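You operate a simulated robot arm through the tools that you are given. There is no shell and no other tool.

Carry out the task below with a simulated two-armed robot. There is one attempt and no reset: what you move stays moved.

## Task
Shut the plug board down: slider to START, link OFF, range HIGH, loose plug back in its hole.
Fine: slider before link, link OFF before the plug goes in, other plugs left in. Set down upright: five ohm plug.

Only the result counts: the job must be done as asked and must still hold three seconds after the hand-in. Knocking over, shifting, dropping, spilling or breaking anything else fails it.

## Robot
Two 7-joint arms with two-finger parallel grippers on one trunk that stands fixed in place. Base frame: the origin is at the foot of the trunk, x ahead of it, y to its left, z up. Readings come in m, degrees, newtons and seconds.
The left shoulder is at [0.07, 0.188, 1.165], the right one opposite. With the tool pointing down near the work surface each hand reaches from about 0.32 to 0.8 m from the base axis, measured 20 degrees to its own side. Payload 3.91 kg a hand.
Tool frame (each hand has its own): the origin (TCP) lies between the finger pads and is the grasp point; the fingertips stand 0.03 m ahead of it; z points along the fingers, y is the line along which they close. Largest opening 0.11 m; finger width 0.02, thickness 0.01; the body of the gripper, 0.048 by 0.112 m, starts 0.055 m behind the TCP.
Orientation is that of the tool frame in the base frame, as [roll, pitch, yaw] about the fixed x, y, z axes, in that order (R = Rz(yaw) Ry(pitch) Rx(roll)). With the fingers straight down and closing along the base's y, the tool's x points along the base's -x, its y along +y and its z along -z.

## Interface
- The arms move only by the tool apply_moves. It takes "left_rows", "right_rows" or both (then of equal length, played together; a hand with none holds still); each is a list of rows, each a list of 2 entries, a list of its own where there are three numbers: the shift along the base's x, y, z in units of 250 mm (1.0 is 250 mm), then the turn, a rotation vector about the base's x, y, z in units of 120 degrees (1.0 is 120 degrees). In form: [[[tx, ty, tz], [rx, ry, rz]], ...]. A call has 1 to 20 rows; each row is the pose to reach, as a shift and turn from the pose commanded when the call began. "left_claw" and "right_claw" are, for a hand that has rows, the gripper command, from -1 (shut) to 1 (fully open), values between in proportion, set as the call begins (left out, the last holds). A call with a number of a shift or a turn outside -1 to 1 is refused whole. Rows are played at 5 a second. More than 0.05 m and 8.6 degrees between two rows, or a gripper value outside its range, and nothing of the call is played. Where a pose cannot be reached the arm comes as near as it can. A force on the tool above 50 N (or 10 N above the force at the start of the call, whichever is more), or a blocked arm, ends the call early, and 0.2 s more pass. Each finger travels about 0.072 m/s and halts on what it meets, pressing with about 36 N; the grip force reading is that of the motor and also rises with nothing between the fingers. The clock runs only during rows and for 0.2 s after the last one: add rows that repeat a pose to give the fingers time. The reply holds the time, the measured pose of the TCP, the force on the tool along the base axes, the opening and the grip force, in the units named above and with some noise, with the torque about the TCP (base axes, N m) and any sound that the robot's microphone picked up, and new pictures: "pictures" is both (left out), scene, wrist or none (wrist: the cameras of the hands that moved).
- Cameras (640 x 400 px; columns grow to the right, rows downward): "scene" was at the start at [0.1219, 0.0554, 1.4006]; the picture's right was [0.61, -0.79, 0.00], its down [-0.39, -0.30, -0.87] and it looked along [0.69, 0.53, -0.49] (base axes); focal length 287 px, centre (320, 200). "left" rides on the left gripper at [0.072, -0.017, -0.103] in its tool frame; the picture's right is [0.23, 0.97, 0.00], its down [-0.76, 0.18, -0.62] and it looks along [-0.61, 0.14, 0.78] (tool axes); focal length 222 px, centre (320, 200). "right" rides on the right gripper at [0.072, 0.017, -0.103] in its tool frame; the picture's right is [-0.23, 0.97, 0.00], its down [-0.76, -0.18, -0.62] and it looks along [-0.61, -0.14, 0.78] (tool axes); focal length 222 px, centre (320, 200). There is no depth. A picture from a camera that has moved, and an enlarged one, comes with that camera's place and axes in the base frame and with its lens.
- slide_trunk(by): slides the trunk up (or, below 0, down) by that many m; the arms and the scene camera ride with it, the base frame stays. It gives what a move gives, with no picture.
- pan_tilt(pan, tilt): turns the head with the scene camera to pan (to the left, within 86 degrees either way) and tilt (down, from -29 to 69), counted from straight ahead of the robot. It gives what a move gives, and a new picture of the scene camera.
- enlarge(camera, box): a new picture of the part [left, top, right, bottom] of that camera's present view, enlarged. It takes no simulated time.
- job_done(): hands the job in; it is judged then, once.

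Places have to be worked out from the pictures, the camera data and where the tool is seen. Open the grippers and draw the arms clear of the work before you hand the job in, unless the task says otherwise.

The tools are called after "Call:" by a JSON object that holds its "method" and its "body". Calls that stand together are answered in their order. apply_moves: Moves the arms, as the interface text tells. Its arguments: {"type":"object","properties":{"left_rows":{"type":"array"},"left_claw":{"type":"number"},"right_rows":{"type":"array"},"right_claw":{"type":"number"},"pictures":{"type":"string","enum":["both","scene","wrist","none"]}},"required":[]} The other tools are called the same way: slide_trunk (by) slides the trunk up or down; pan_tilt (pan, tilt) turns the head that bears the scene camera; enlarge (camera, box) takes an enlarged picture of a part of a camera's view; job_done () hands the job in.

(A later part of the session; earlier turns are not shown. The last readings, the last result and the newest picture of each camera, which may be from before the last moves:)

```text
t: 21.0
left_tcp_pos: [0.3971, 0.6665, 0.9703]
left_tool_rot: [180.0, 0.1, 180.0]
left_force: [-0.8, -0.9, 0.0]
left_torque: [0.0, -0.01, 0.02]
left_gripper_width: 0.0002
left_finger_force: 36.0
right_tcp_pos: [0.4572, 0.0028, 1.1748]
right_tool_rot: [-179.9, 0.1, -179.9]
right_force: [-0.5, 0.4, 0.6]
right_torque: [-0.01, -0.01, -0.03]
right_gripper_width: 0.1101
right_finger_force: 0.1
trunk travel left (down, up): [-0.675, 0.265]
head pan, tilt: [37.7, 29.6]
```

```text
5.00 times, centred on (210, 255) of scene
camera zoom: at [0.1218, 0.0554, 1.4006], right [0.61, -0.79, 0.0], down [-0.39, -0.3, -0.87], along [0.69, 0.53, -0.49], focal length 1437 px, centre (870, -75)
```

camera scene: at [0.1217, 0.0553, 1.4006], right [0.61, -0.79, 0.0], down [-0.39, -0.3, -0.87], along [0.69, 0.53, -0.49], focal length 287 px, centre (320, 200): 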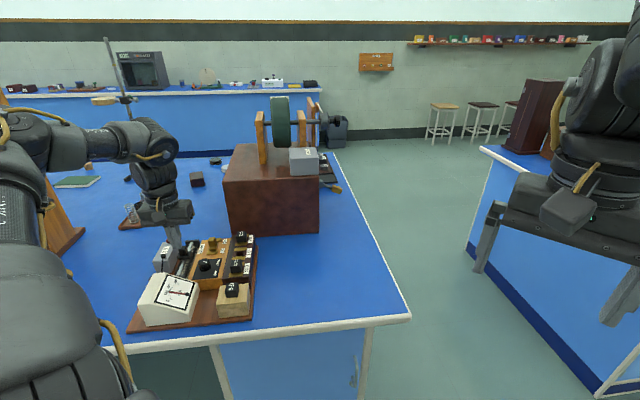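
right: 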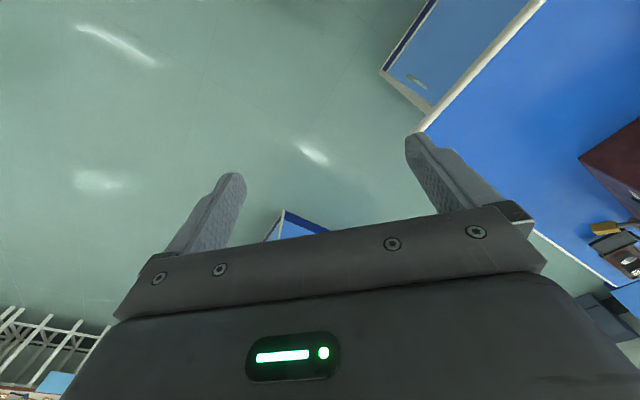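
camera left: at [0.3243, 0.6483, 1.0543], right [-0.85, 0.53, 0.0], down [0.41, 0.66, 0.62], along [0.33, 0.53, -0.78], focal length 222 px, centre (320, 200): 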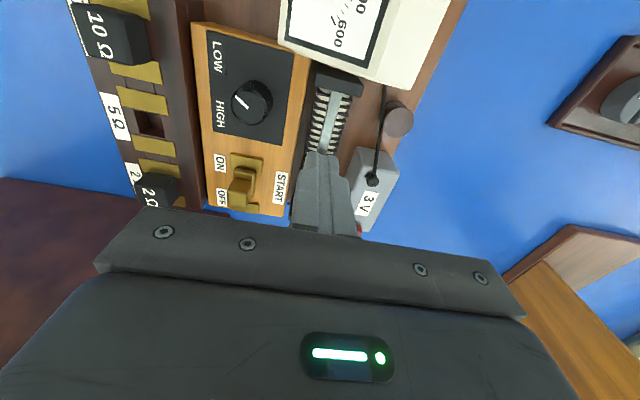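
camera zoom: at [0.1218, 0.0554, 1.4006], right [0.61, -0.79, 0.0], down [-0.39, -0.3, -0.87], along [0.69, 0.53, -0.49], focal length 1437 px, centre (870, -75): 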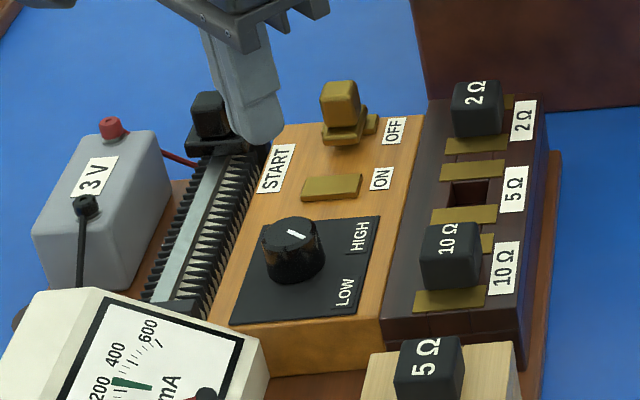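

Link is at OFF and slider at START. I open the fingers to ~45 mm and descend around the knob, centre (0.399, 0.6645), tips to z≈0.855.

Call:
{"method": "apply_moves", "body": {"left_rows": [[[0.008, -0.008, 0], [0, 0, 0]], [[0.008, -0.008, -0.1], [0, 0, 0]], [[0.008, -0.008, -0.18], [0, 0, 0]], [[0.008, -0.008, -0.26], [0, 0, 0]], [[0.008, -0.008, -0.341], [0, 0, 0]], [[0.008, -0.008, -0.341], [0, 0, 0]]], "left_claw": -0.18, "pictures": "none"}}

Call:
{"method": "enlarge", "body": {"camera": "left", "box": [200, 20, 450, 200]}}

Call:
{"method": "enlarge", "body": {"camera": "scene", "box": [165, 235, 255, 295]}}

```text
t: 22.4
left_tcp_pos: [0.3994, 0.6629, 0.8846]
left_tool_rot: [-180.0, 0.0, -179.9]
left_force: [-0.1, 0.1, 0.6]
left_torque: [0.01, 0.0, 0.01]
left_gripper_width: 0.0451
left_finger_force: 0.2
right_tcp_pos: [0.4574, 0.0033, 1.1753]
right_tool_rot: [179.9, 0.0, 179.9]
right_force: [0.2, -0.2, -0.6]
right_torque: [0.02, 0.05, 0.01]
right_gripper_width: 0.1099
right_finger_force: 0.1
trunk travel left (down, up): [-0.675, 0.265]
head pan, tilt: [37.7, 29.6]
```

```text
2.22 times, centred on (325, 110) of left
camera zoom: at [0.3272, 0.646, 0.9892], right [-0.23, 0.97, 0.0], down [0.76, 0.18, 0.62], along [0.61, 0.14, -0.78], focal length 494 px, centre (309, 400)
```

zoom: 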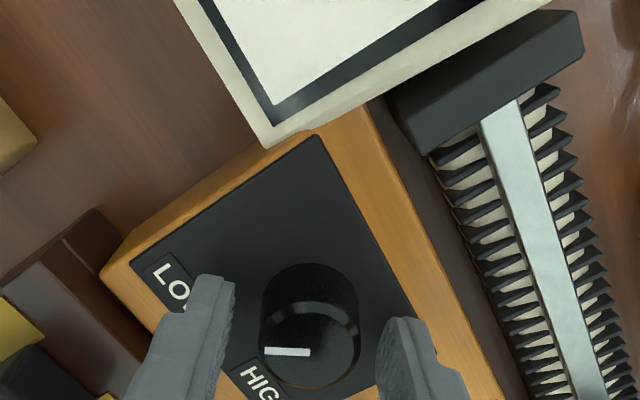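

```text
6.67 times, centred on (210, 265) of scene
camera zoom: at [0.1216, 0.0549, 1.4007], right [0.61, -0.79, 0.0], down [-0.39, -0.3, -0.87], along [0.69, 0.53, -0.49], focal length 1916 px, centre (1053, -233)
```

zoom: 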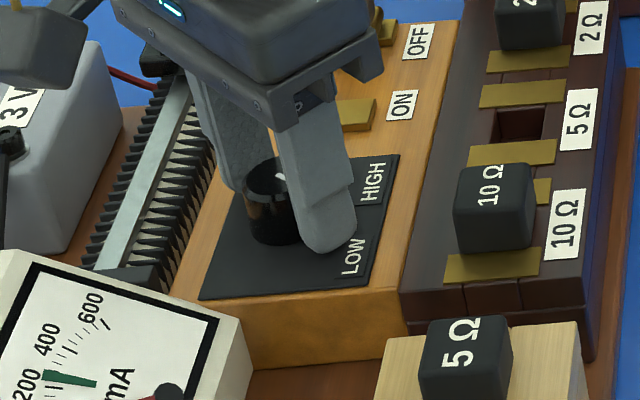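

The fingers straddle the knob well, centred. I close on it.

Call:
{"method": "apply_moves", "body": {"left_rows": [[[0, 0, 0], [0, 0, 0]], [[0, 0, 0], [0, 0, 0]], [[0, 0, 0], [0, 0, 0]]], "left_claw": -1, "pictures": "none"}}

```text
t: 23.2
left_tcp_pos: [0.3987, 0.6644, 0.8851]
left_tool_rot: [-179.9, 0.0, 180.0]
left_force: [-0.6, -5.4, -2.3]
left_torque: [-0.14, -0.32, 0.02]
left_gripper_width: 0.0291
left_finger_force: 45.1
right_tcp_pos: [0.4563, 0.0028, 1.175]
right_tool_rot: [-179.9, 0.0, -180.0]
right_force: [-0.6, 0.6, -0.4]
right_torque: [0.04, 0.0, 0.0]
right_gripper_width: 0.1101
right_finger_force: 0.1
trunk travel left (down, up): [-0.675, 0.265]
head pan, tilt: [37.7, 29.6]
```

Knob gripped (29 mm). I turn it counter-clockwise (as seen from above) by 60° first.

Call:
{"method": "apply_moves", "body": {"left_rows": [[[0, 0, 0], [0, 0, 0.06]], [[0, 0, 0], [0, 0, 0.12]], [[0, 0, 0], [0, 0, 0.18]], [[0, 0, 0], [0, 0, 0.24]], [[0, 0, 0], [0, 0, 0.3]], [[0, 0, 0], [0, 0, 0.36]], [[0, 0, 0], [0, 0, 0.42]], [[0, 0, 0], [0, 0, 0.48]], [[0, 0, 0], [0, 0, 0.5]]], "left_claw": -1, "pictures": "none"}}

Call:
{"method": "enlarge", "body": {"camera": "left", "box": [200, 20, 450, 200]}}

Call:
{"method": "enlarge", "body": {"camera": "scene", "box": [165, 235, 255, 295]}}

```text
t: 25.2
left_tcp_pos: [0.3984, 0.6655, 0.8857]
left_tool_rot: [-180.0, 0.0, -119.8]
left_force: [-4.7, 8.4, 3.7]
left_torque: [-0.62, 0.82, -0.05]
left_gripper_width: 0.0291
left_finger_force: 44.9
right_tcp_pos: [0.4554, 0.0044, 1.1763]
right_tool_rot: [-179.9, -0.1, -179.9]
right_force: [0.4, -0.1, -1.5]
right_torque: [-0.01, 0.0, 0.01]
right_gripper_width: 0.11
right_finger_force: 0.2
trunk travel left (down, up): [-0.675, 0.265]
head pan, tilt: [37.7, 29.6]
```

```text
2.22 times, centred on (325, 110) of left
camera zoom: at [0.3775, 0.5931, 0.9893], right [-0.96, 0.29, 0.0], down [0.22, 0.75, 0.62], along [0.18, 0.6, -0.78], focal length 494 px, centre (309, 400)
```

zoom: 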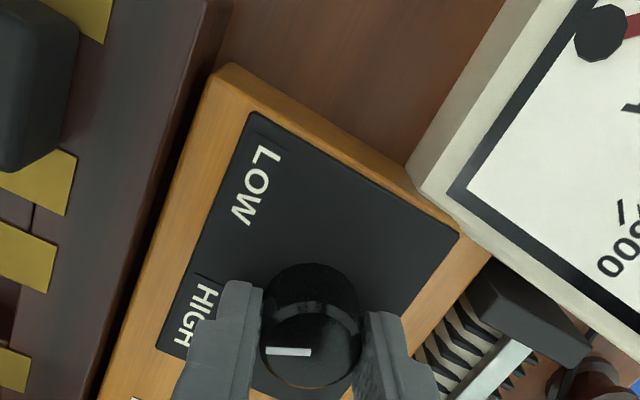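

```text
6.67 times, centred on (210, 265) of scene
camera zoom: at [0.1209, 0.0563, 1.4007], right [0.61, -0.79, 0.0], down [-0.39, -0.3, -0.87], along [0.69, 0.53, -0.49], focal length 1916 px, centre (1053, -233)
```

zoom: 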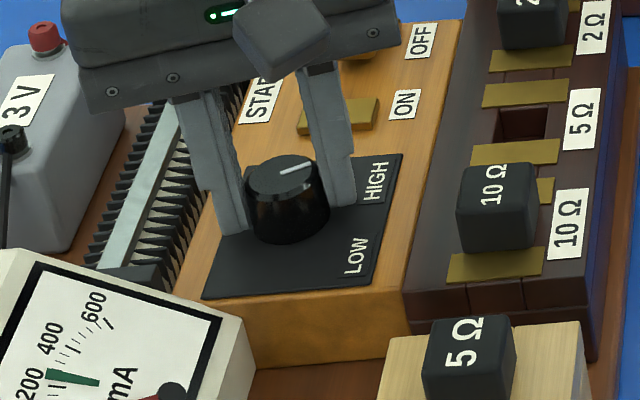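

The knob follows the hand; the pointer now heads toward HIGH. I turn another 15° and watch the torque.

Call:
{"method": "apply_moves", "body": {"left_rows": [[[0, 0, 0], [0, 0, 0.04]], [[0, 0, 0], [0, 0, 0.08]], [[0, 0, 0], [0, 0, 0.125]], [[0, 0, 0], [0, 0, 0.125]]], "left_claw": -1, "pictures": "none"}}

Call:
{"method": "enlarge", "body": {"camera": "scene", "box": [165, 235, 255, 295]}}

```text
t: 26.2
left_tcp_pos: [0.3978, 0.6659, 0.8861]
left_tool_rot: [-179.9, 0.0, -104.9]
left_force: [-7.9, 11.4, 5.4]
left_torque: [0.77, 0.04, -0.73]
left_gripper_width: 0.0291
left_finger_force: 44.2
right_tcp_pos: [0.4554, 0.0041, 1.1773]
right_tool_rot: [-179.9, 0.1, -180.0]
right_force: [0.7, 0.7, 0.2]
right_torque: [0.01, -0.04, -0.01]
right_gripper_width: 0.1101
right_finger_force: 0.0
trunk travel left (down, up): [-0.675, 0.265]
head pan, tilt: [37.7, 29.6]
```

```text
6.67 times, centred on (210, 265) of scene
camera zoom: at [0.1201, 0.0565, 1.4007], right [0.61, -0.79, 0.0], down [-0.39, -0.3, -0.87], along [0.69, 0.53, -0.49], focal length 1916 px, centre (1053, -233)
```

zoom: 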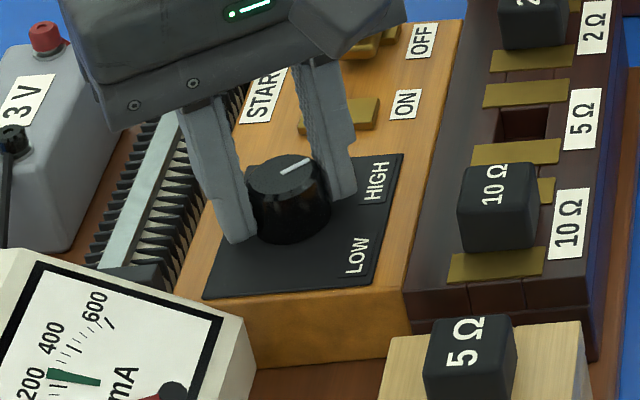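

Torque about z rose to 0.7 N m at ~75°, matching the stop at HIGH. I release, lift off and check.

Call:
{"method": "apply_moves", "body": {"left_rows": [[[0, 0, 0], [0, 0, 0]], [[0, 0, 0], [0, 0, 0]], [[0, 0, 0], [0, 0, 0]], [[0, 0, 0.1], [0, 0, 0]], [[0, 0, 0.25], [0, 0, 0]], [[0, 0, 0.4], [0, 0, 0]], [[0, 0, 0.4], [0, 0, -0.06]], [[0, 0, 0.4], [0, 0, -0.12]], [[0, 0, 0.4], [0, 0, -0.18]], [[0, 0, 0.4], [0, 0, -0.24]], [[0, 0, 0.4], [0, 0, -0.25]]], "left_claw": -0.18, "pictures": "none"}}

Call:
{"method": "enlarge", "body": {"camera": "left", "box": [200, 20, 450, 200]}}

Call:
{"method": "enlarge", "body": {"camera": "scene", "box": [150, 225, 270, 305]}}

```text
t: 28.6
left_tcp_pos: [0.3992, 0.6638, 0.9853]
left_tool_rot: [-179.9, -0.1, -135.1]
left_force: [0.0, 0.6, -0.2]
left_torque: [-0.02, -0.01, 0.01]
left_gripper_width: 0.0451
left_finger_force: 0.1
right_tcp_pos: [0.4565, 0.002, 1.1751]
right_tool_rot: [179.9, 0.1, -180.0]
right_force: [0.0, 0.2, 0.2]
right_torque: [0.0, -0.03, 0.01]
right_gripper_width: 0.11
right_finger_force: 0.1
trunk travel left (down, up): [-0.675, 0.265]
head pan, tilt: [37.7, 29.6]
```

```text
2.22 times, centred on (325, 110) of left
camera zoom: at [0.3604, 0.6002, 1.0894], right [-0.85, 0.53, 0.0], down [0.41, 0.66, 0.62], along [0.33, 0.53, -0.78], focal length 494 px, centre (309, 400)
```

zoom: 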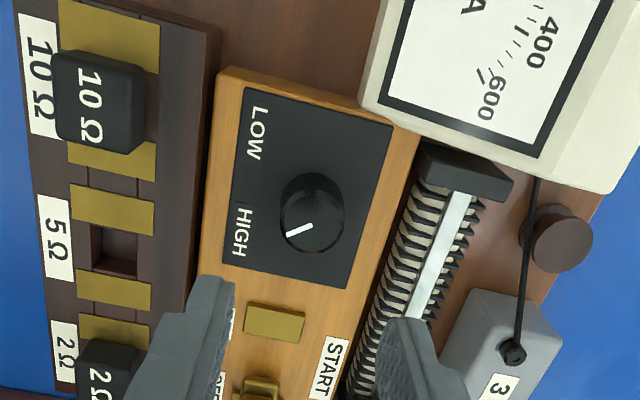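

```text
5.00 times, centred on (210, 265) of scene
camera zoom: at [0.1219, 0.0553, 1.4006], right [0.61, -0.79, 0.0], down [-0.39, -0.3, -0.87], along [0.69, 0.53, -0.49], focal length 1437 px, centre (870, -125)
```

zoom: 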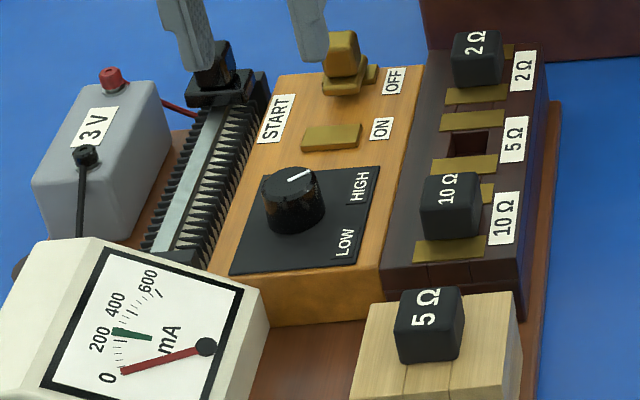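

Range is at HIGH and the meter has dropped to 0. Now the loose plug: I hover above it at (0.384, 0.522) with fingers open to measure its place and yaw.

Call:
{"method": "apply_moves", "body": {"left_rows": [[[-0.015, -0.14, 0.06], [0, 0, 0]], [[-0.03, -0.28, 0.06], [0, 0, 0]], [[-0.045, -0.42, 0.06], [0, 0, 0]], [[-0.06, -0.567, 0.06], [0, 0, 0]], [[-0.06, -0.567, 0.06], [0, 0, 0]]], "left_claw": 0.6, "pictures": "none"}}

Call:
{"method": "enlarge", "body": {"camera": "left", "box": [200, 20, 450, 200]}}

Call:
{"method": "enlarge", "body": {"camera": "scene", "box": [190, 225, 280, 325]}}

Call:
{"method": "enlarge", "body": {"camera": "left", "box": [270, 70, 380, 150]}}

```text
t: 29.8
left_tcp_pos: [0.3841, 0.5236, 0.9982]
left_tool_rot: [180.0, 0.0, -135.0]
left_force: [0.8, 0.5, 0.0]
left_torque: [0.0, 0.0, -0.01]
left_gripper_width: 0.0883
left_finger_force: 0.1
right_tcp_pos: [0.4571, 0.0038, 1.1757]
right_tool_rot: [-180.0, 0.1, 179.9]
right_force: [0.4, -0.1, 0.3]
right_torque: [-0.01, -0.02, -0.01]
right_gripper_width: 0.1102
right_finger_force: 0.0
trunk travel left (down, up): [-0.675, 0.265]
head pan, tilt: [37.7, 29.6]
```

```text
2.22 times, centred on (325, 110) of left
camera zoom: at [0.3458, 0.4598, 1.1038], right [-0.85, 0.53, 0.0], down [0.41, 0.67, 0.62], along [0.33, 0.53, -0.78], focal length 494 px, centre (309, 400)
```

zoom: 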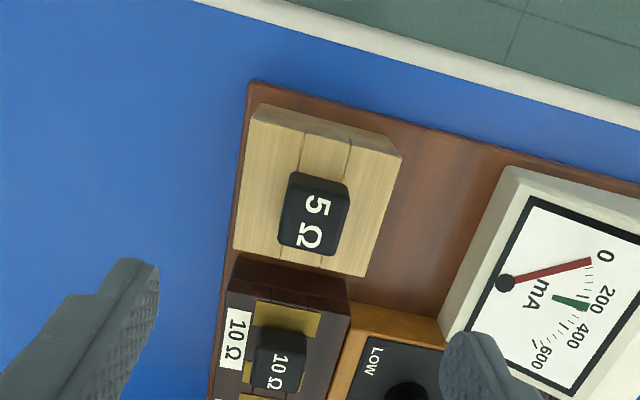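

```text
4.00 times, centred on (235, 275) of scene
camera zoom: at [0.122, 0.0563, 1.4005], right [0.61, -0.79, 0.0], down [-0.39, -0.3, -0.87], along [0.69, 0.53, -0.49], focal length 1150 px, centre (660, -100)
```

zoom: 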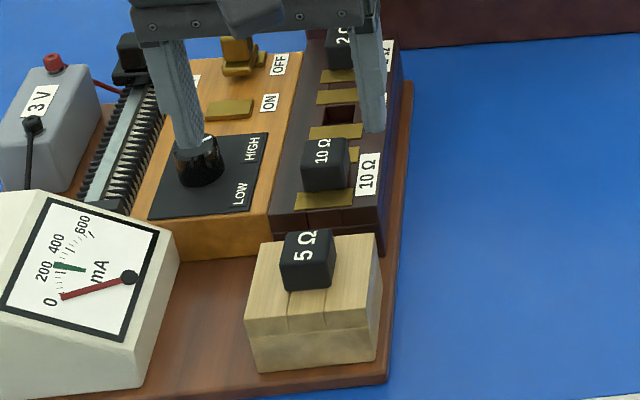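

```text
5.00 times, centred on (325, 110) of left
camera zoom: at [0.3458, 0.4598, 1.1038], right [-0.85, 0.53, 0.0], down [0.41, 0.67, 0.62], along [0.33, 0.53, -0.78], focal length 1111 px, centre (295, 650)
```

zoom: 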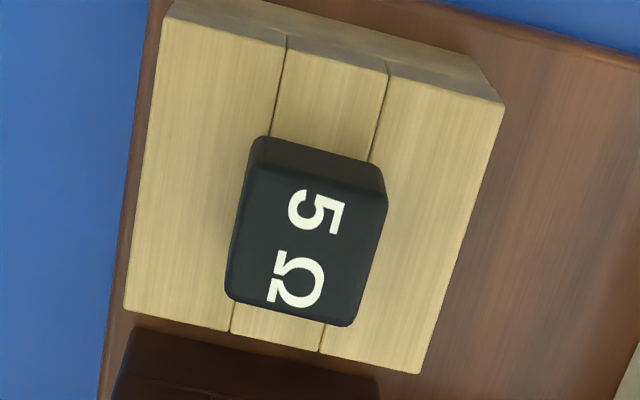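

The loose plug top centre is ≈(0.3834, 0.5238, 0.884), ~26 mm wide, aligned with the board's 45° axis. Before gripping it I hover at the same height over the 5 Ω hole to measure it precisely.

Call:
{"method": "apply_moves", "body": {"left_rows": [[[0.105, 0.105, 0], [0, 0, 0]], [[0.21, 0.21, 0], [0, 0, 0]], [[0.315, 0.315, 0], [0, 0, 0]], [[0.42, 0.42, 0], [0, 0, 0]], [[0.42, 0.42, 0], [0, 0, 0]]], "left_claw": 0.6, "pictures": "none"}}

Call:
{"method": "enlarge", "body": {"camera": "left", "box": [200, 20, 450, 200]}}

Call:
{"method": "enlarge", "body": {"camera": "left", "box": [270, 70, 380, 150]}}

```text
t: 31.0
left_tcp_pos: [0.4888, 0.629, 1.0006]
left_tool_rot: [-179.9, 0.0, -135.0]
left_force: [-0.1, 0.0, 0.2]
left_torque: [-0.01, -0.01, -0.01]
left_gripper_width: 0.088
left_finger_force: 0.0
right_tcp_pos: [0.4556, 0.0033, 1.1767]
right_tool_rot: [179.9, 0.0, 179.9]
right_force: [-0.6, -0.5, 0.7]
right_torque: [-0.02, 0.01, 0.01]
right_gripper_width: 0.1101
right_finger_force: 0.1
trunk travel left (down, up): [-0.675, 0.265]
head pan, tilt: [37.7, 29.6]
```

```text
2.22 times, centred on (325, 110) of left
camera zoom: at [0.4498, 0.5634, 1.1046], right [-0.85, 0.53, 0.0], down [0.41, 0.66, 0.62], along [0.33, 0.53, -0.78], focal length 494 px, centre (309, 400)
```

zoom: 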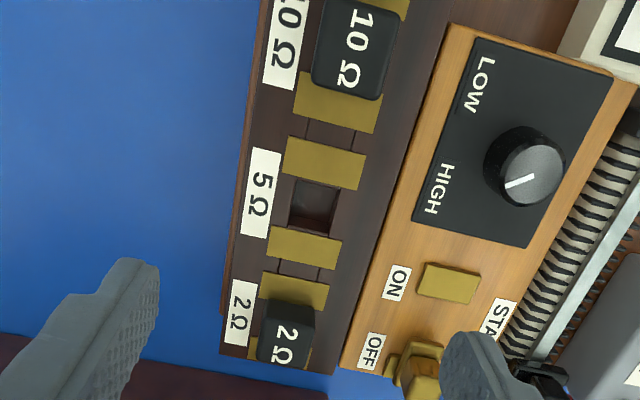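

```text
5.00 times, centred on (325, 110) of left
camera zoom: at [0.4498, 0.5634, 1.1046], right [-0.85, 0.53, 0.0], down [0.41, 0.66, 0.62], along [0.33, 0.53, -0.78], focal length 1111 px, centre (295, 650)
```

zoom: 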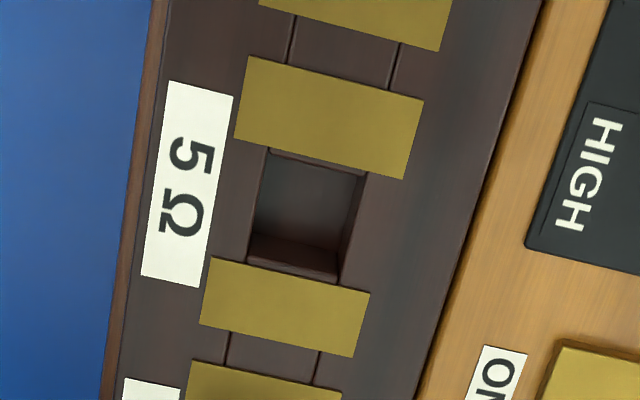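

The hole rim centre is about (0.489, 0.6305, 0.857), ~22 mm square. To remove height sensitivity I move 75 mm further along u so the hole lies straight below the camera.

Call:
{"method": "apply_moves", "body": {"left_rows": [[[0.106, 0.106, 0], [0, 0, 0]], [[0.212, 0.212, 0], [0, 0, 0]], [[0.212, 0.212, 0], [0, 0, 0]], [[0.212, 0.212, 0], [0, 0, 0]]], "left_claw": 0.6, "pictures": "none"}}

Call:
{"method": "enlarge", "body": {"camera": "left", "box": [260, 0, 380, 80]}}

Call:
{"method": "enlarge", "body": {"camera": "left", "box": [200, 0, 450, 180]}}

```text
t: 32.0
left_tcp_pos: [0.5417, 0.6795, 1.0009]
left_tool_rot: [180.0, 0.0, -135.0]
left_force: [0.7, 0.1, 0.1]
left_torque: [0.01, -0.01, 0.0]
left_gripper_width: 0.0879
left_finger_force: 0.1
right_tcp_pos: [0.4573, 0.0038, 1.1743]
right_tool_rot: [179.9, -0.1, -179.9]
right_force: [0.4, 0.4, -0.8]
right_torque: [0.02, 0.01, 0.0]
right_gripper_width: 0.1098
right_finger_force: 0.1
trunk travel left (down, up): [-0.675, 0.265]
head pan, tilt: [37.7, 29.6]
```

```text
5.00 times, centred on (320, 40) of left
camera zoom: at [0.5029, 0.616, 1.104], right [-0.85, 0.53, 0.0], down [0.41, 0.66, 0.62], along [0.33, 0.53, -0.78], focal length 1111 px, centre (320, 1000)
```

zoom: 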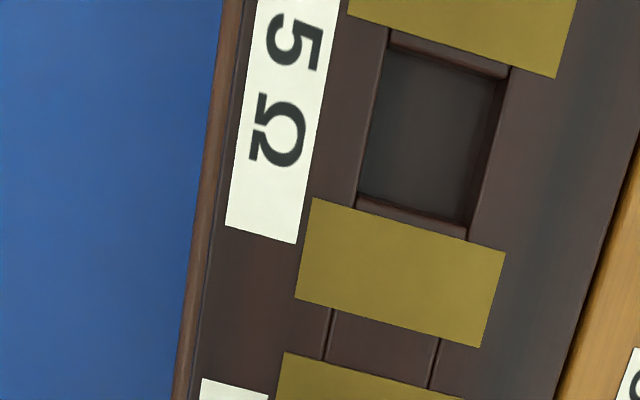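

```text
2.22 times, centred on (325, 90) of left
camera zoom: at [0.5029, 0.616, 1.104], right [-0.85, 0.53, 0.0], down [0.41, 0.66, 0.62], along [0.33, 0.53, -0.78], focal length 494 px, centre (309, 444)
```

zoom: 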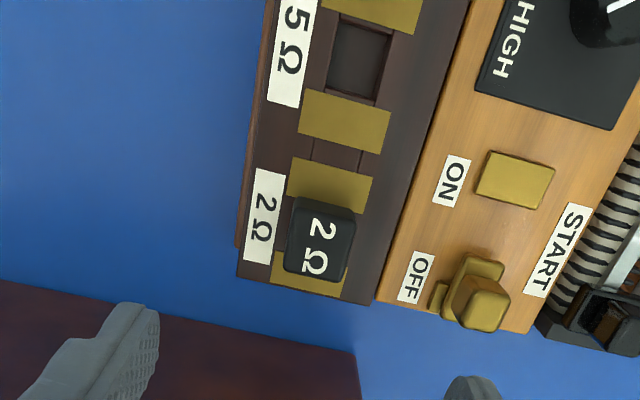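

Hole centre is at 5× pixel (431,135) in this near-nadir view. I go back to the same relative pose above the loose plug for an equal-geometry measurement.

Call:
{"method": "apply_moves", "body": {"left_rows": [[[-0.105, -0.105, 0], [0, 0, 0]], [[-0.21, -0.21, 0], [0, 0, 0]], [[-0.315, -0.315, 0], [0, 0, 0]], [[-0.42, -0.42, 0], [0, 0, 0]], [[-0.42, -0.42, 0], [0, 0, 0]], [[-0.42, -0.42, 0], [0, 0, 0]]], "left_claw": 0.6, "pictures": "none"}}

Call:
{"method": "enlarge", "body": {"camera": "left", "box": [260, 0, 380, 80]}}

Call:
{"method": "enlarge", "body": {"camera": "scene", "box": [200, 230, 275, 330]}}

```text
t: 33.4
left_tcp_pos: [0.4368, 0.5749, 1.0008]
left_tool_rot: [-179.9, 0.0, -134.9]
left_force: [-0.5, -0.7, 0.4]
left_torque: [0.01, 0.0, 0.0]
left_gripper_width: 0.0881
left_finger_force: 0.0
right_tcp_pos: [0.4565, 0.0032, 1.1749]
right_tool_rot: [179.9, -0.1, -180.0]
right_force: [-0.7, -0.2, 0.9]
right_torque: [0.01, -0.04, 0.01]
right_gripper_width: 0.1098
right_finger_force: 0.1
trunk travel left (down, up): [-0.675, 0.265]
head pan, tilt: [37.7, 29.6]
```

```text
5.00 times, centred on (320, 40) of left
camera zoom: at [0.3977, 0.5111, 1.104], right [-0.85, 0.53, 0.0], down [0.41, 0.66, 0.62], along [0.33, 0.53, -0.78], focal length 1111 px, centre (320, 1000)
```

zoom: 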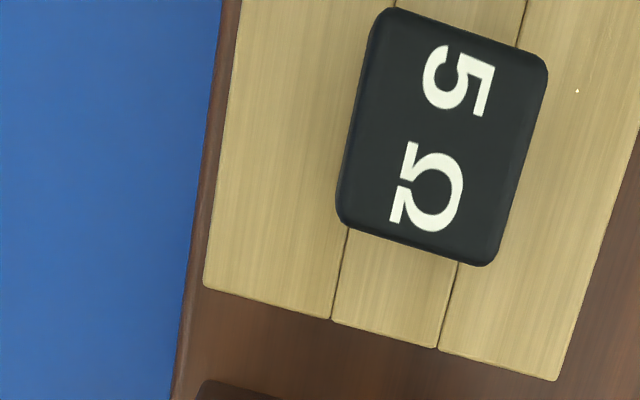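

```text
4.00 times, centred on (238, 280) of scene
camera zoom: at [0.1218, 0.0555, 1.4006], right [0.61, -0.79, 0.0], down [-0.39, -0.3, -0.87], along [0.69, 0.53, -0.49], focal length 1150 px, centre (650, -120)
```

zoom: 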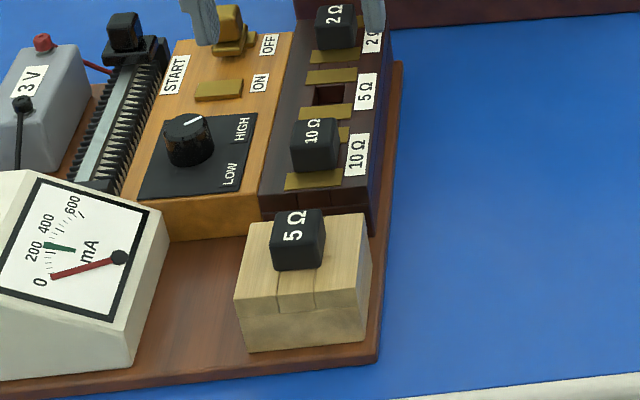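

Plug is at (−0.053, −0.0505) from the current TCP; hole minus plug = (0.1043, 0.1054). I move above the plug, fingers at ~50 mm, and partly descend to check centring.

Call:
{"method": "apply_moves", "body": {"left_rows": [[[-0.106, -0.101, 0], [0, 0, 0]], [[-0.212, -0.202, 0], [0, 0, 0]], [[-0.212, -0.202, -0.1], [0, 0, 0]], [[-0.212, -0.202, -0.2], [0, 0, 0]], [[-0.212, -0.202, -0.28], [0, 0, 0]], [[-0.212, -0.202, -0.28], [0, 0, 0]]], "left_claw": -0.09, "pictures": "none"}}

Call:
{"method": "enlarge", "body": {"camera": "left", "box": [240, 80, 400, 200]}}

Call:
{"method": "enlarge", "body": {"camera": "scene", "box": [190, 250, 280, 320]}}

```text
t: 34.8
left_tcp_pos: [0.3838, 0.5243, 0.9292]
left_tool_rot: [-180.0, 0.0, -134.9]
left_force: [0.6, 0.3, 0.1]
left_torque: [0.04, -0.01, -0.01]
left_gripper_width: 0.0502
left_finger_force: 0.0
right_tcp_pos: [0.4574, 0.0042, 1.1756]
right_tool_rot: [180.0, 0.0, 180.0]
right_force: [-0.1, -0.4, -0.6]
right_torque: [0.01, 0.0, -0.01]
right_gripper_width: 0.1101
right_finger_force: 0.1
trunk travel left (down, up): [-0.675, 0.265]
head pan, tilt: [37.7, 29.6]
```

```text
3.33 times, centred on (320, 140) of left
camera zoom: at [0.3457, 0.4605, 1.0334], right [-0.85, 0.53, 0.0], down [0.41, 0.66, 0.62], along [0.33, 0.53, -0.78], focal length 740 px, centre (320, 400)
```

zoom: 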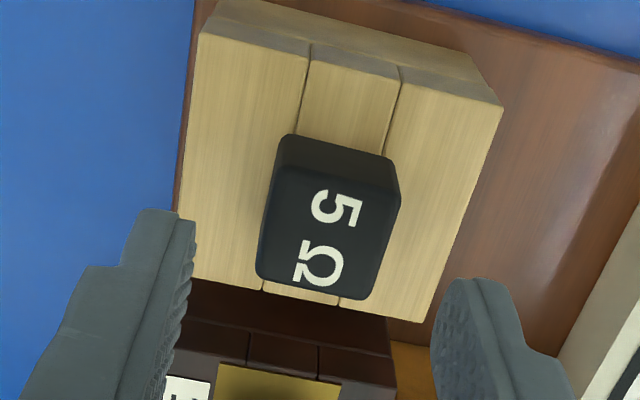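

```text
5.71 times, centred on (235, 285) of scene
camera zoom: at [0.1221, 0.0554, 1.4006], right [0.61, -0.79, 0.0], down [-0.39, -0.3, -0.87], along [0.69, 0.53, -0.49], focal length 1642 px, centre (806, -286)
```

zoom: 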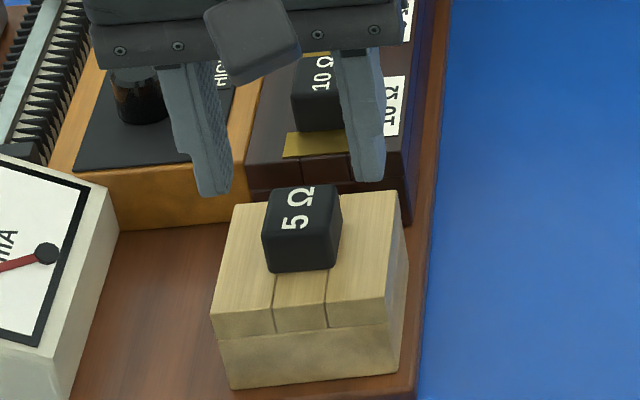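

Well centred. I descend so the tips reach z≈0.865 along the cap sides.

Call:
{"method": "apply_moves", "body": {"left_rows": [[[0, 0, -0.05], [0, 0, 0]], [[0, 0, -0.1], [0, 0, 0]], [[0, 0, -0.138], [0, 0, 0]], [[0, 0, -0.138], [0, 0, 0]]], "left_claw": -0.09, "pictures": "none"}}

Call:
{"method": "enlarge", "body": {"camera": "left", "box": [240, 80, 400, 200]}}

Call:
{"method": "enlarge", "body": {"camera": "scene", "box": [190, 250, 280, 320]}}

```text
t: 35.8
left_tcp_pos: [0.3837, 0.5242, 0.8953]
left_tool_rot: [179.9, 0.0, -134.9]
left_force: [0.1, 0.0, -0.2]
left_torque: [0.01, -0.01, 0.02]
left_gripper_width: 0.0502
left_finger_force: 0.0
right_tcp_pos: [0.457, 0.0029, 1.1755]
right_tool_rot: [-180.0, 0.0, -180.0]
right_force: [-0.5, 0.3, -1.1]
right_torque: [0.02, 0.03, 0.03]
right_gripper_width: 0.1098
right_finger_force: 0.0
trunk travel left (down, up): [-0.675, 0.265]
head pan, tilt: [37.7, 29.6]
```

```text
3.33 times, centred on (320, 140) of left
camera zoom: at [0.3455, 0.4604, 0.9995], right [-0.85, 0.53, 0.0], down [0.41, 0.66, 0.62], along [0.33, 0.53, -0.78], focal length 740 px, centre (320, 400)
```

zoom: 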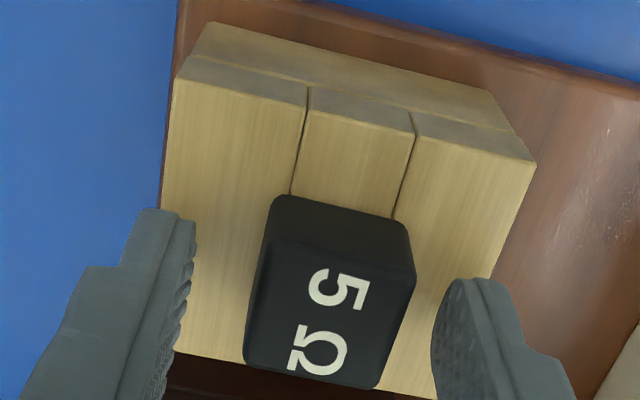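

```text
5.71 times, centred on (235, 285) of scene
camera zoom: at [0.1219, 0.0554, 1.4006], right [0.61, -0.79, 0.0], down [-0.39, -0.3, -0.87], along [0.69, 0.53, -0.49], focal length 1642 px, centre (806, -286)
```

zoom: 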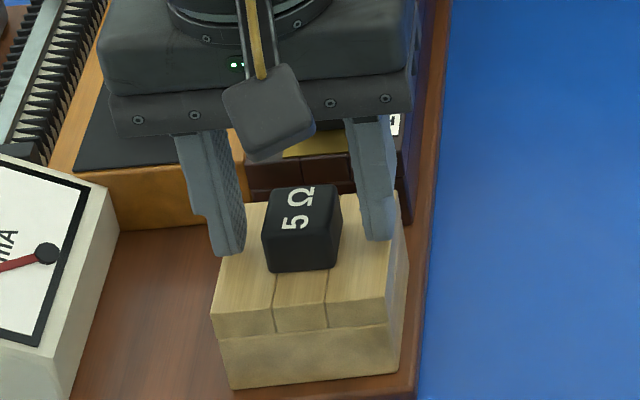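

Scene view shows the plug centred between the fingers. I close the grip.

Call:
{"method": "apply_moves", "body": {"left_rows": [[[0, 0, 0], [0, 0, 0]], [[0, 0, 0], [0, 0, 0]], [[0, 0, 0], [0, 0, 0]]], "left_claw": -1, "pictures": "none"}}

Call:
{"method": "enlarge", "body": {"camera": "left", "box": [240, 80, 400, 200]}}

```text
t: 36.6
left_tcp_pos: [0.3848, 0.5252, 0.8957]
left_tool_rot: [180.0, -0.1, -135.0]
left_force: [0.0, 0.0, 0.6]
left_torque: [-0.04, -0.03, -0.03]
left_gripper_width: 0.0269
left_finger_force: 35.9
right_tcp_pos: [0.4576, 0.0038, 1.1755]
right_tool_rot: [179.9, 0.0, 180.0]
right_force: [-0.2, -0.1, 0.1]
right_torque: [0.0, -0.03, -0.02]
right_gripper_width: 0.1102
right_finger_force: 0.0
trunk travel left (down, up): [-0.675, 0.265]
head pan, tilt: [37.7, 29.6]
```

```text
3.33 times, centred on (320, 140) of left
camera zoom: at [0.3455, 0.4605, 0.9996], right [-0.85, 0.53, 0.0], down [0.41, 0.66, 0.62], along [0.33, 0.53, -0.78], focal length 740 px, centre (320, 400)
```

zoom: 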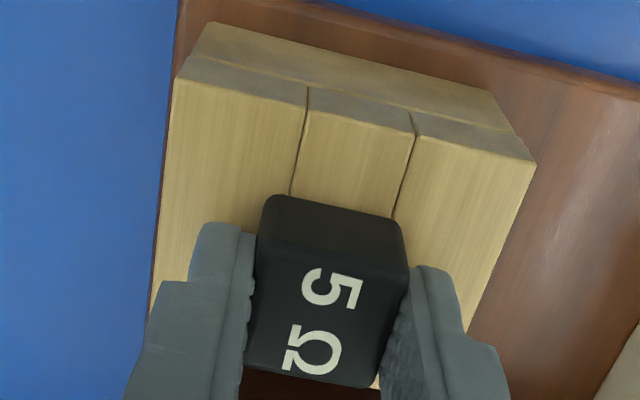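

Gripped at 27 mm. I lift straight up 60 mm and look at the peg under the cap.

Call:
{"method": "apply_moves", "body": {"left_rows": [[[0, 0, 0.04], [0, 0, 0]], [[0, 0, 0.08], [0, 0, 0]], [[0, 0, 0.14], [0, 0, 0]], [[0, 0, 0.2], [0, 0, 0]], [[0, 0, 0.28], [0, 0, 0]], [[0, 0, 0.28], [0, 0, 0]]], "left_claw": -1, "pictures": "none"}}

Call:
{"method": "enlarge", "body": {"camera": "scene", "box": [190, 240, 280, 320]}}

Call:
{"method": "enlarge", "body": {"camera": "left", "box": [240, 80, 400, 200]}}

```text
t: 38.0
left_tcp_pos: [0.3831, 0.5238, 0.9656]
left_tool_rot: [180.0, -0.1, -135.0]
left_force: [-0.1, 0.3, -0.3]
left_torque: [-0.04, 0.02, 0.0]
left_gripper_width: 0.0269
left_finger_force: 35.5
right_tcp_pos: [0.4572, 0.0039, 1.1755]
right_tool_rot: [-179.8, 0.1, 179.9]
right_force: [0.0, 0.5, -0.3]
right_torque: [0.03, 0.03, -0.03]
right_gripper_width: 0.1098
right_finger_force: 0.0
trunk travel left (down, up): [-0.675, 0.265]
head pan, tilt: [37.7, 29.6]
```

```text
5.00 times, centred on (235, 280) of scene
camera zoom: at [0.1222, 0.0558, 1.4006], right [0.61, -0.79, 0.0], down [-0.39, -0.3, -0.87], along [0.69, 0.53, -0.49], focal length 1437 px, centre (745, -200)
```

zoom: 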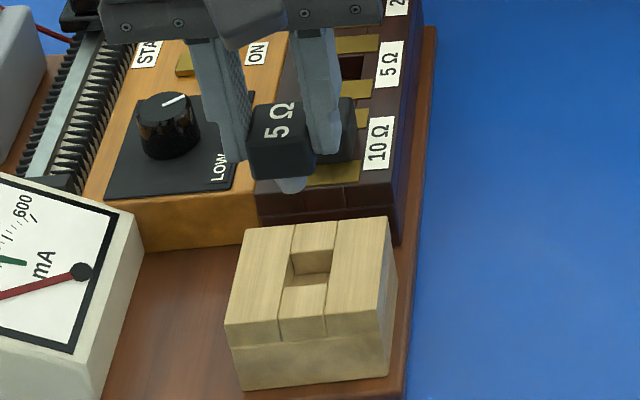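

```text
3.33 times, centred on (320, 140) of left
camera zoom: at [0.3456, 0.461, 1.0692], right [-0.85, 0.53, 0.0], down [0.41, 0.66, 0.62], along [0.33, 0.53, -0.78], focal length 740 px, centre (320, 400)
```

zoom: 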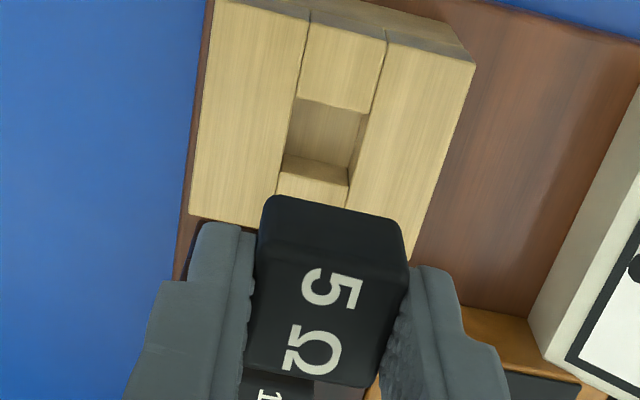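

The peg is a tapered metal pin. I zoom in to see it better.

Call:
{"method": "enlarge", "body": {"camera": "scene", "box": [228, 250, 264, 284]}}

```text
11.76 times, centred on (246, 267) of scene
camera zoom: at [0.1222, 0.0558, 1.4006], right [0.61, -0.79, 0.0], down [-0.39, -0.3, -0.87], along [0.69, 0.53, -0.49], focal length 3381 px, centre (1191, -588)
```

zoom: 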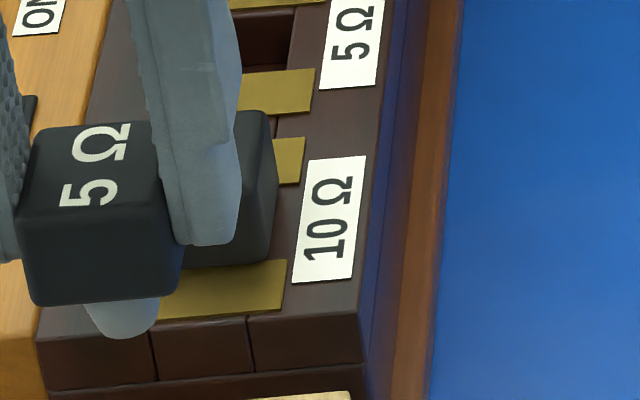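

The pin (~13 mm thick, ~17 mm long) clears everything at this height. I carry it by (0.1039, 0.1059) to above the 5 Ω hole.

Call:
{"method": "apply_moves", "body": {"left_rows": [[[0.083, 0.085, 0], [0, 0, 0]], [[0.166, 0.17, 0], [0, 0, 0]], [[0.25, 0.254, 0], [0, 0, 0]], [[0.333, 0.339, 0], [0, 0, 0]], [[0.4156, 0.4236, 0], [0, 0, 0]], [[0.4156, 0.4236, 0], [0, 0, 0]], [[0.4156, 0.4236, 0], [0, 0, 0]]], "left_claw": -1, "pictures": "none"}}

Call:
{"method": "enlarge", "body": {"camera": "scene", "box": [215, 220, 265, 260]}}

Call:
{"method": "enlarge", "body": {"camera": "left", "box": [240, 80, 400, 200]}}

```text
t: 39.6
left_tcp_pos: [0.4888, 0.6295, 0.9671]
left_tool_rot: [-179.9, 0.0, -135.0]
left_force: [0.2, -0.7, -1.1]
left_torque: [-0.02, -0.04, -0.01]
left_gripper_width: 0.0268
left_finger_force: 36.4
right_tcp_pos: [0.4574, 0.0037, 1.175]
right_tool_rot: [179.9, -0.1, 179.9]
right_force: [0.3, 0.2, -0.8]
right_torque: [-0.02, 0.03, 0.04]
right_gripper_width: 0.1099
right_finger_force: 0.1
trunk travel left (down, up): [-0.675, 0.265]
head pan, tilt: [37.7, 29.6]
```

```text
10.00 times, centred on (240, 240) of scene
camera zoom: at [0.1221, 0.0554, 1.4006], right [0.61, -0.79, 0.0], down [-0.39, -0.3, -0.87], along [0.69, 0.53, -0.49], focal length 2874 px, centre (1120, -200)
```

zoom: 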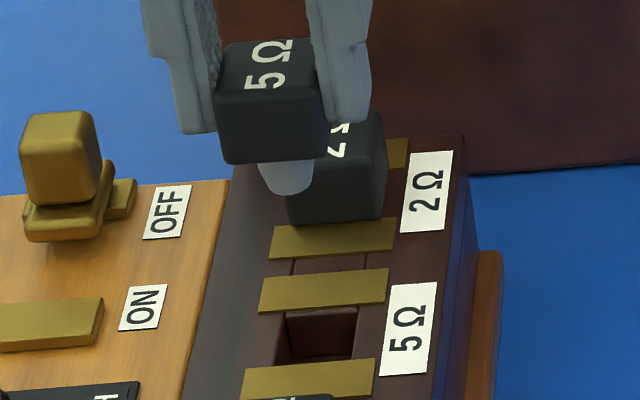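

```text
3.33 times, centred on (320, 140) of left
camera zoom: at [0.4501, 0.5666, 1.0699], right [-0.85, 0.53, 0.0], down [0.41, 0.66, 0.62], along [0.33, 0.53, -0.78], focal length 740 px, centre (320, 400)
```

zoom: 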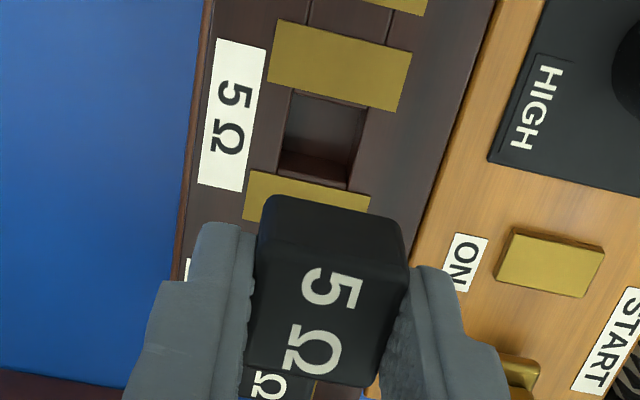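

Projection check: the peg end is within ~1 mm of directly above the hole centre. I lower 55 mm first.

Call:
{"method": "apply_moves", "body": {"left_rows": [[[0, 0, -0.06], [0, 0, 0]], [[0, 0, -0.12], [0, 0, 0]], [[0, 0, -0.17], [0, 0, 0]], [[0, 0, -0.2], [0, 0, 0]], [[0, 0, -0.22], [0, 0, 0]]], "left_claw": -1, "pictures": "none"}}

Call:
{"method": "enlarge", "body": {"camera": "scene", "box": [215, 220, 265, 260]}}

Call:
{"method": "enlarge", "body": {"camera": "left", "box": [240, 80, 400, 200]}}

```text
t: 40.8
left_tcp_pos: [0.4885, 0.6307, 0.9109]
left_tool_rot: [180.0, 0.0, -134.9]
left_force: [-0.1, 0.2, -0.7]
left_torque: [-0.02, 0.01, 0.02]
left_gripper_width: 0.0267
left_finger_force: 35.8
right_tcp_pos: [0.4565, 0.0027, 1.1751]
right_tool_rot: [-179.9, 0.0, -180.0]
right_force: [0.5, -0.4, 0.0]
right_torque: [-0.02, -0.01, -0.02]
right_gripper_width: 0.1102
right_finger_force: 0.0
trunk travel left (down, up): [-0.675, 0.265]
head pan, tilt: [37.7, 29.6]
```

```text
10.00 times, centred on (240, 240) of scene
camera zoom: at [0.1221, 0.0556, 1.4006], right [0.61, -0.79, 0.0], down [-0.39, -0.3, -0.87], along [0.69, 0.53, -0.49], focal length 2874 px, centre (1120, -200)
```

zoom: 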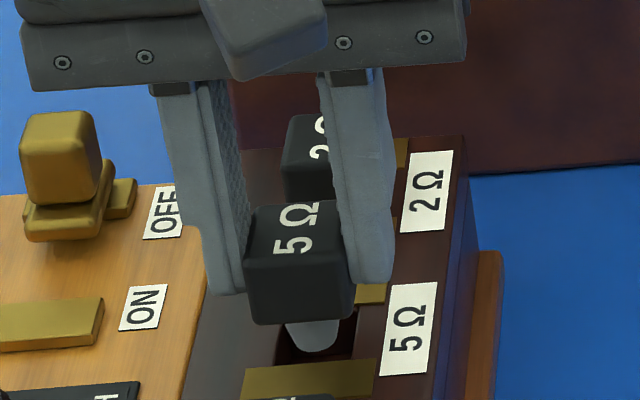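

```text
3.33 times, centred on (320, 140) of left
camera zoom: at [0.4497, 0.5667, 1.0144], right [-0.85, 0.53, 0.0], down [0.41, 0.66, 0.62], along [0.33, 0.53, -0.78], focal length 740 px, centre (320, 400)
```

zoom: 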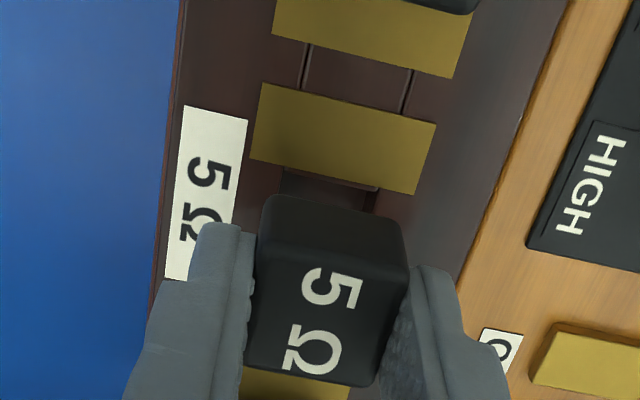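

The pin is entering the hole. I lower further in small steps, watching the vertical force.

Call:
{"method": "apply_moves", "body": {"left_rows": [[[0, 0, -0.012], [0, 0, 0]], [[0, 0, -0.024], [0, 0, 0]], [[0, 0, -0.036], [0, 0, 0]], [[0, 0, -0.044], [0, 0, 0]]], "left_claw": -1, "pictures": "none"}}

Call:
{"method": "enlarge", "body": {"camera": "scene", "box": [215, 220, 265, 260]}}

```text
t: 41.8
left_tcp_pos: [0.4883, 0.6296, 0.9009]
left_tool_rot: [180.0, 0.0, -135.0]
left_force: [0.1, -0.6, 0.1]
left_torque: [0.0, 0.01, -0.01]
left_gripper_width: 0.0266
left_finger_force: 36.4
right_tcp_pos: [0.4581, 0.0042, 1.175]
right_tool_rot: [-180.0, 0.0, -180.0]
right_force: [-0.3, -0.4, -0.2]
right_torque: [-0.02, 0.02, 0.03]
right_gripper_width: 0.1101
right_finger_force: 0.0
trunk travel left (down, up): [-0.675, 0.265]
head pan, tilt: [37.7, 29.6]
```

```text
10.00 times, centred on (240, 240) of scene
camera zoom: at [0.122, 0.0556, 1.4006], right [0.61, -0.79, 0.0], down [-0.39, -0.3, -0.87], along [0.69, 0.53, -0.49], focal length 2874 px, centre (1120, -200)
```

zoom: 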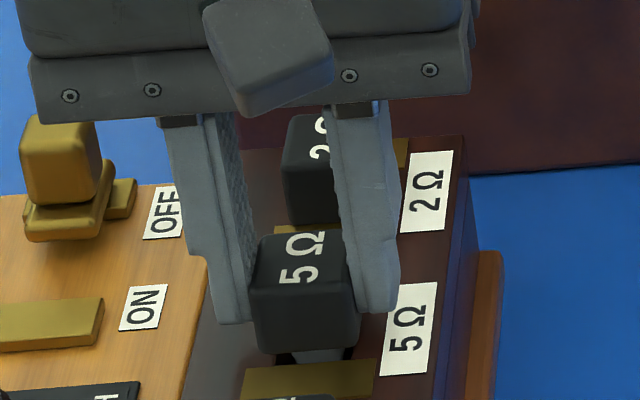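

No contact yet; two more millimetre-scale steps toward the seat (expected TCP z≈0.895).

Call:
{"method": "apply_moves", "body": {"left_rows": [[[0, 0, -0.006], [0, 0, 0]], [[0, 0, -0.012], [0, 0, 0]], [[0, 0, -0.018], [0, 0, 0]]], "left_claw": -1, "pictures": "none"}}

Call:
{"method": "enlarge", "body": {"camera": "scene", "box": [215, 220, 265, 260]}}

```text
t: 42.6
left_tcp_pos: [0.4879, 0.63, 0.8964]
left_tool_rot: [180.0, 0.0, -134.9]
left_force: [0.0, -0.4, 0.4]
left_torque: [-0.01, 0.0, -0.02]
left_gripper_width: 0.0267
left_finger_force: 36.2
right_tcp_pos: [0.4566, 0.004, 1.1754]
right_tool_rot: [-180.0, 0.0, -180.0]
right_force: [0.4, -0.2, 0.3]
right_torque: [0.03, 0.01, -0.04]
right_gripper_width: 0.1102
right_finger_force: 0.0
trunk travel left (down, up): [-0.675, 0.265]
head pan, tilt: [37.7, 29.6]
```

```text
10.00 times, centred on (240, 240) of scene
camera zoom: at [0.1219, 0.0554, 1.4006], right [0.61, -0.79, 0.0], down [-0.39, -0.3, -0.87], along [0.69, 0.53, -0.49], focal length 2874 px, centre (1120, -200)
```

zoom: 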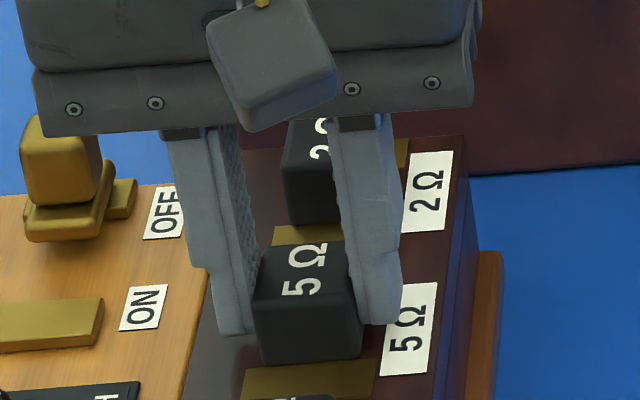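

Almost seated, still no force. I continue in 1 mm steps.

Call:
{"method": "apply_moves", "body": {"left_rows": [[[0, 0, -0.004], [0, 0, 0]], [[0, 0, -0.008], [0, 0, 0]]], "left_claw": -1, "pictures": "none"}}

Call:
{"method": "enlarge", "body": {"camera": "scene", "box": [215, 220, 265, 260]}}

```text
t: 43.2
left_tcp_pos: [0.4893, 0.6302, 0.8963]
left_tool_rot: [-179.9, 0.3, -134.8]
left_force: [2.2, 5.3, 15.6]
left_torque: [0.13, 0.1, -0.07]
left_gripper_width: 0.027
left_finger_force: 35.6
right_tcp_pos: [0.4569, 0.0031, 1.1759]
right_tool_rot: [-179.9, 0.0, 180.0]
right_force: [-0.1, -0.8, -0.9]
right_torque: [0.02, 0.0, 0.0]
right_gripper_width: 0.1101
right_finger_force: 0.1
trunk travel left (down, up): [-0.675, 0.265]
head pan, tilt: [37.7, 29.6]
```

```text
10.00 times, centred on (240, 240) of scene
camera zoom: at [0.1206, 0.0541, 1.4011], right [0.61, -0.79, 0.0], down [-0.39, -0.3, -0.87], along [0.69, 0.53, -0.49], focal length 2874 px, centre (1120, -200)
```

zoom: 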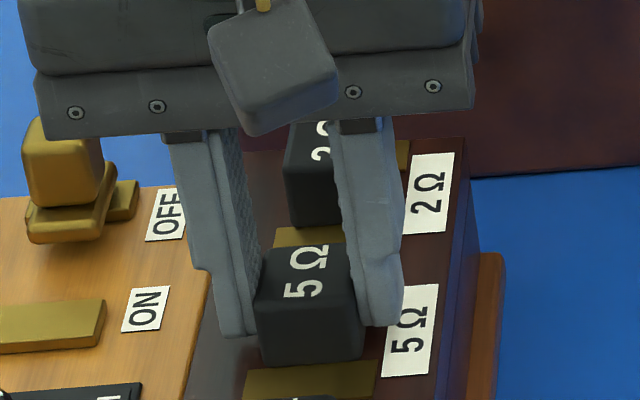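

Contact at the seat (15.6 N up) at the same height as in its stand, so it is seated. I relieve the preload by 1.5 mm and open the fingers slowly.

Call:
{"method": "apply_moves", "body": {"left_rows": [[[0, 0, 0.006], [0, 0, 0]], [[0, 0, 0.006], [0, 0, 0]]], "left_claw": -1, "pictures": "none"}}

Call:
{"method": "apply_moves", "body": {"left_rows": [[[0, 0, 0], [0, 0, 0]], [[0, 0, 0], [0, 0, 0]], [[0, 0, 0], [0, 0, 0]], [[0, 0, 0], [0, 0, 0]]], "left_claw": -0.1, "pictures": "none"}}

Call:
{"method": "enlarge", "body": {"camera": "scene", "box": [215, 220, 265, 260]}}

Call:
{"method": "enlarge", "body": {"camera": "left", "box": [240, 80, 400, 200]}}

```text
t: 43.8
left_tcp_pos: [0.487, 0.6298, 0.8954]
left_tool_rot: [-180.0, 0.1, -135.0]
left_force: [2.9, 2.8, 11.1]
left_torque: [0.12, -0.14, -0.04]
left_gripper_width: 0.0268
left_finger_force: 36.1
right_tcp_pos: [0.4562, 0.0025, 1.1753]
right_tool_rot: [-180.0, -0.1, -180.0]
right_force: [-0.4, -0.5, 0.5]
right_torque: [0.0, 0.02, 0.0]
right_gripper_width: 0.11
right_finger_force: 0.3
trunk travel left (down, up): [-0.675, 0.265]
head pan, tilt: [37.7, 29.6]
```

```text
t: 44.8
left_tcp_pos: [0.4884, 0.6303, 0.895]
left_tool_rot: [179.9, 0.1, -135.0]
left_force: [0.5, 0.1, -0.1]
left_torque: [0.0, -0.02, -0.01]
left_gripper_width: 0.0497
left_finger_force: 0.0
right_tcp_pos: [0.4573, 0.0025, 1.1753]
right_tool_rot: [-180.0, 0.0, -180.0]
right_force: [0.0, 0.9, -0.2]
right_torque: [0.02, 0.04, 0.01]
right_gripper_width: 0.11
right_finger_force: 0.1
trunk travel left (down, up): [-0.675, 0.265]
head pan, tilt: [37.7, 29.6]
```

```text
10.00 times, centred on (240, 240) of scene
camera zoom: at [0.1218, 0.0554, 1.4006], right [0.61, -0.79, 0.0], down [-0.39, -0.3, -0.87], along [0.69, 0.53, -0.49], focal length 2874 px, centre (1120, -200)
```

zoom: 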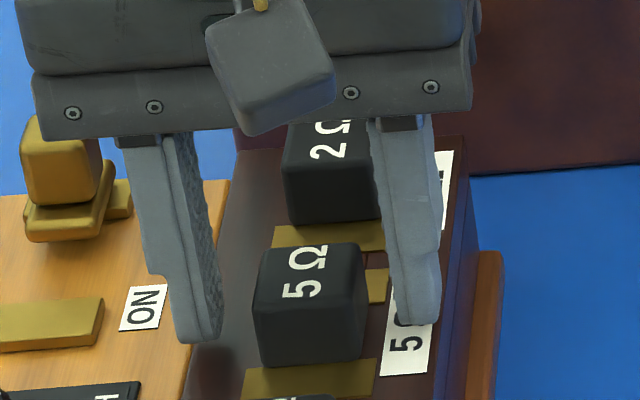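

```text
3.33 times, centred on (320, 140) of left
camera zoom: at [0.4493, 0.5666, 0.9987], right [-0.85, 0.53, 0.0], down [0.41, 0.66, 0.62], along [0.33, 0.53, -0.78], focal length 740 px, centre (320, 400)
```

zoom: 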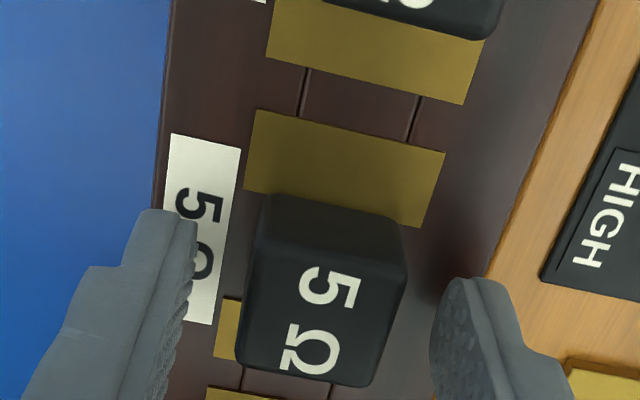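

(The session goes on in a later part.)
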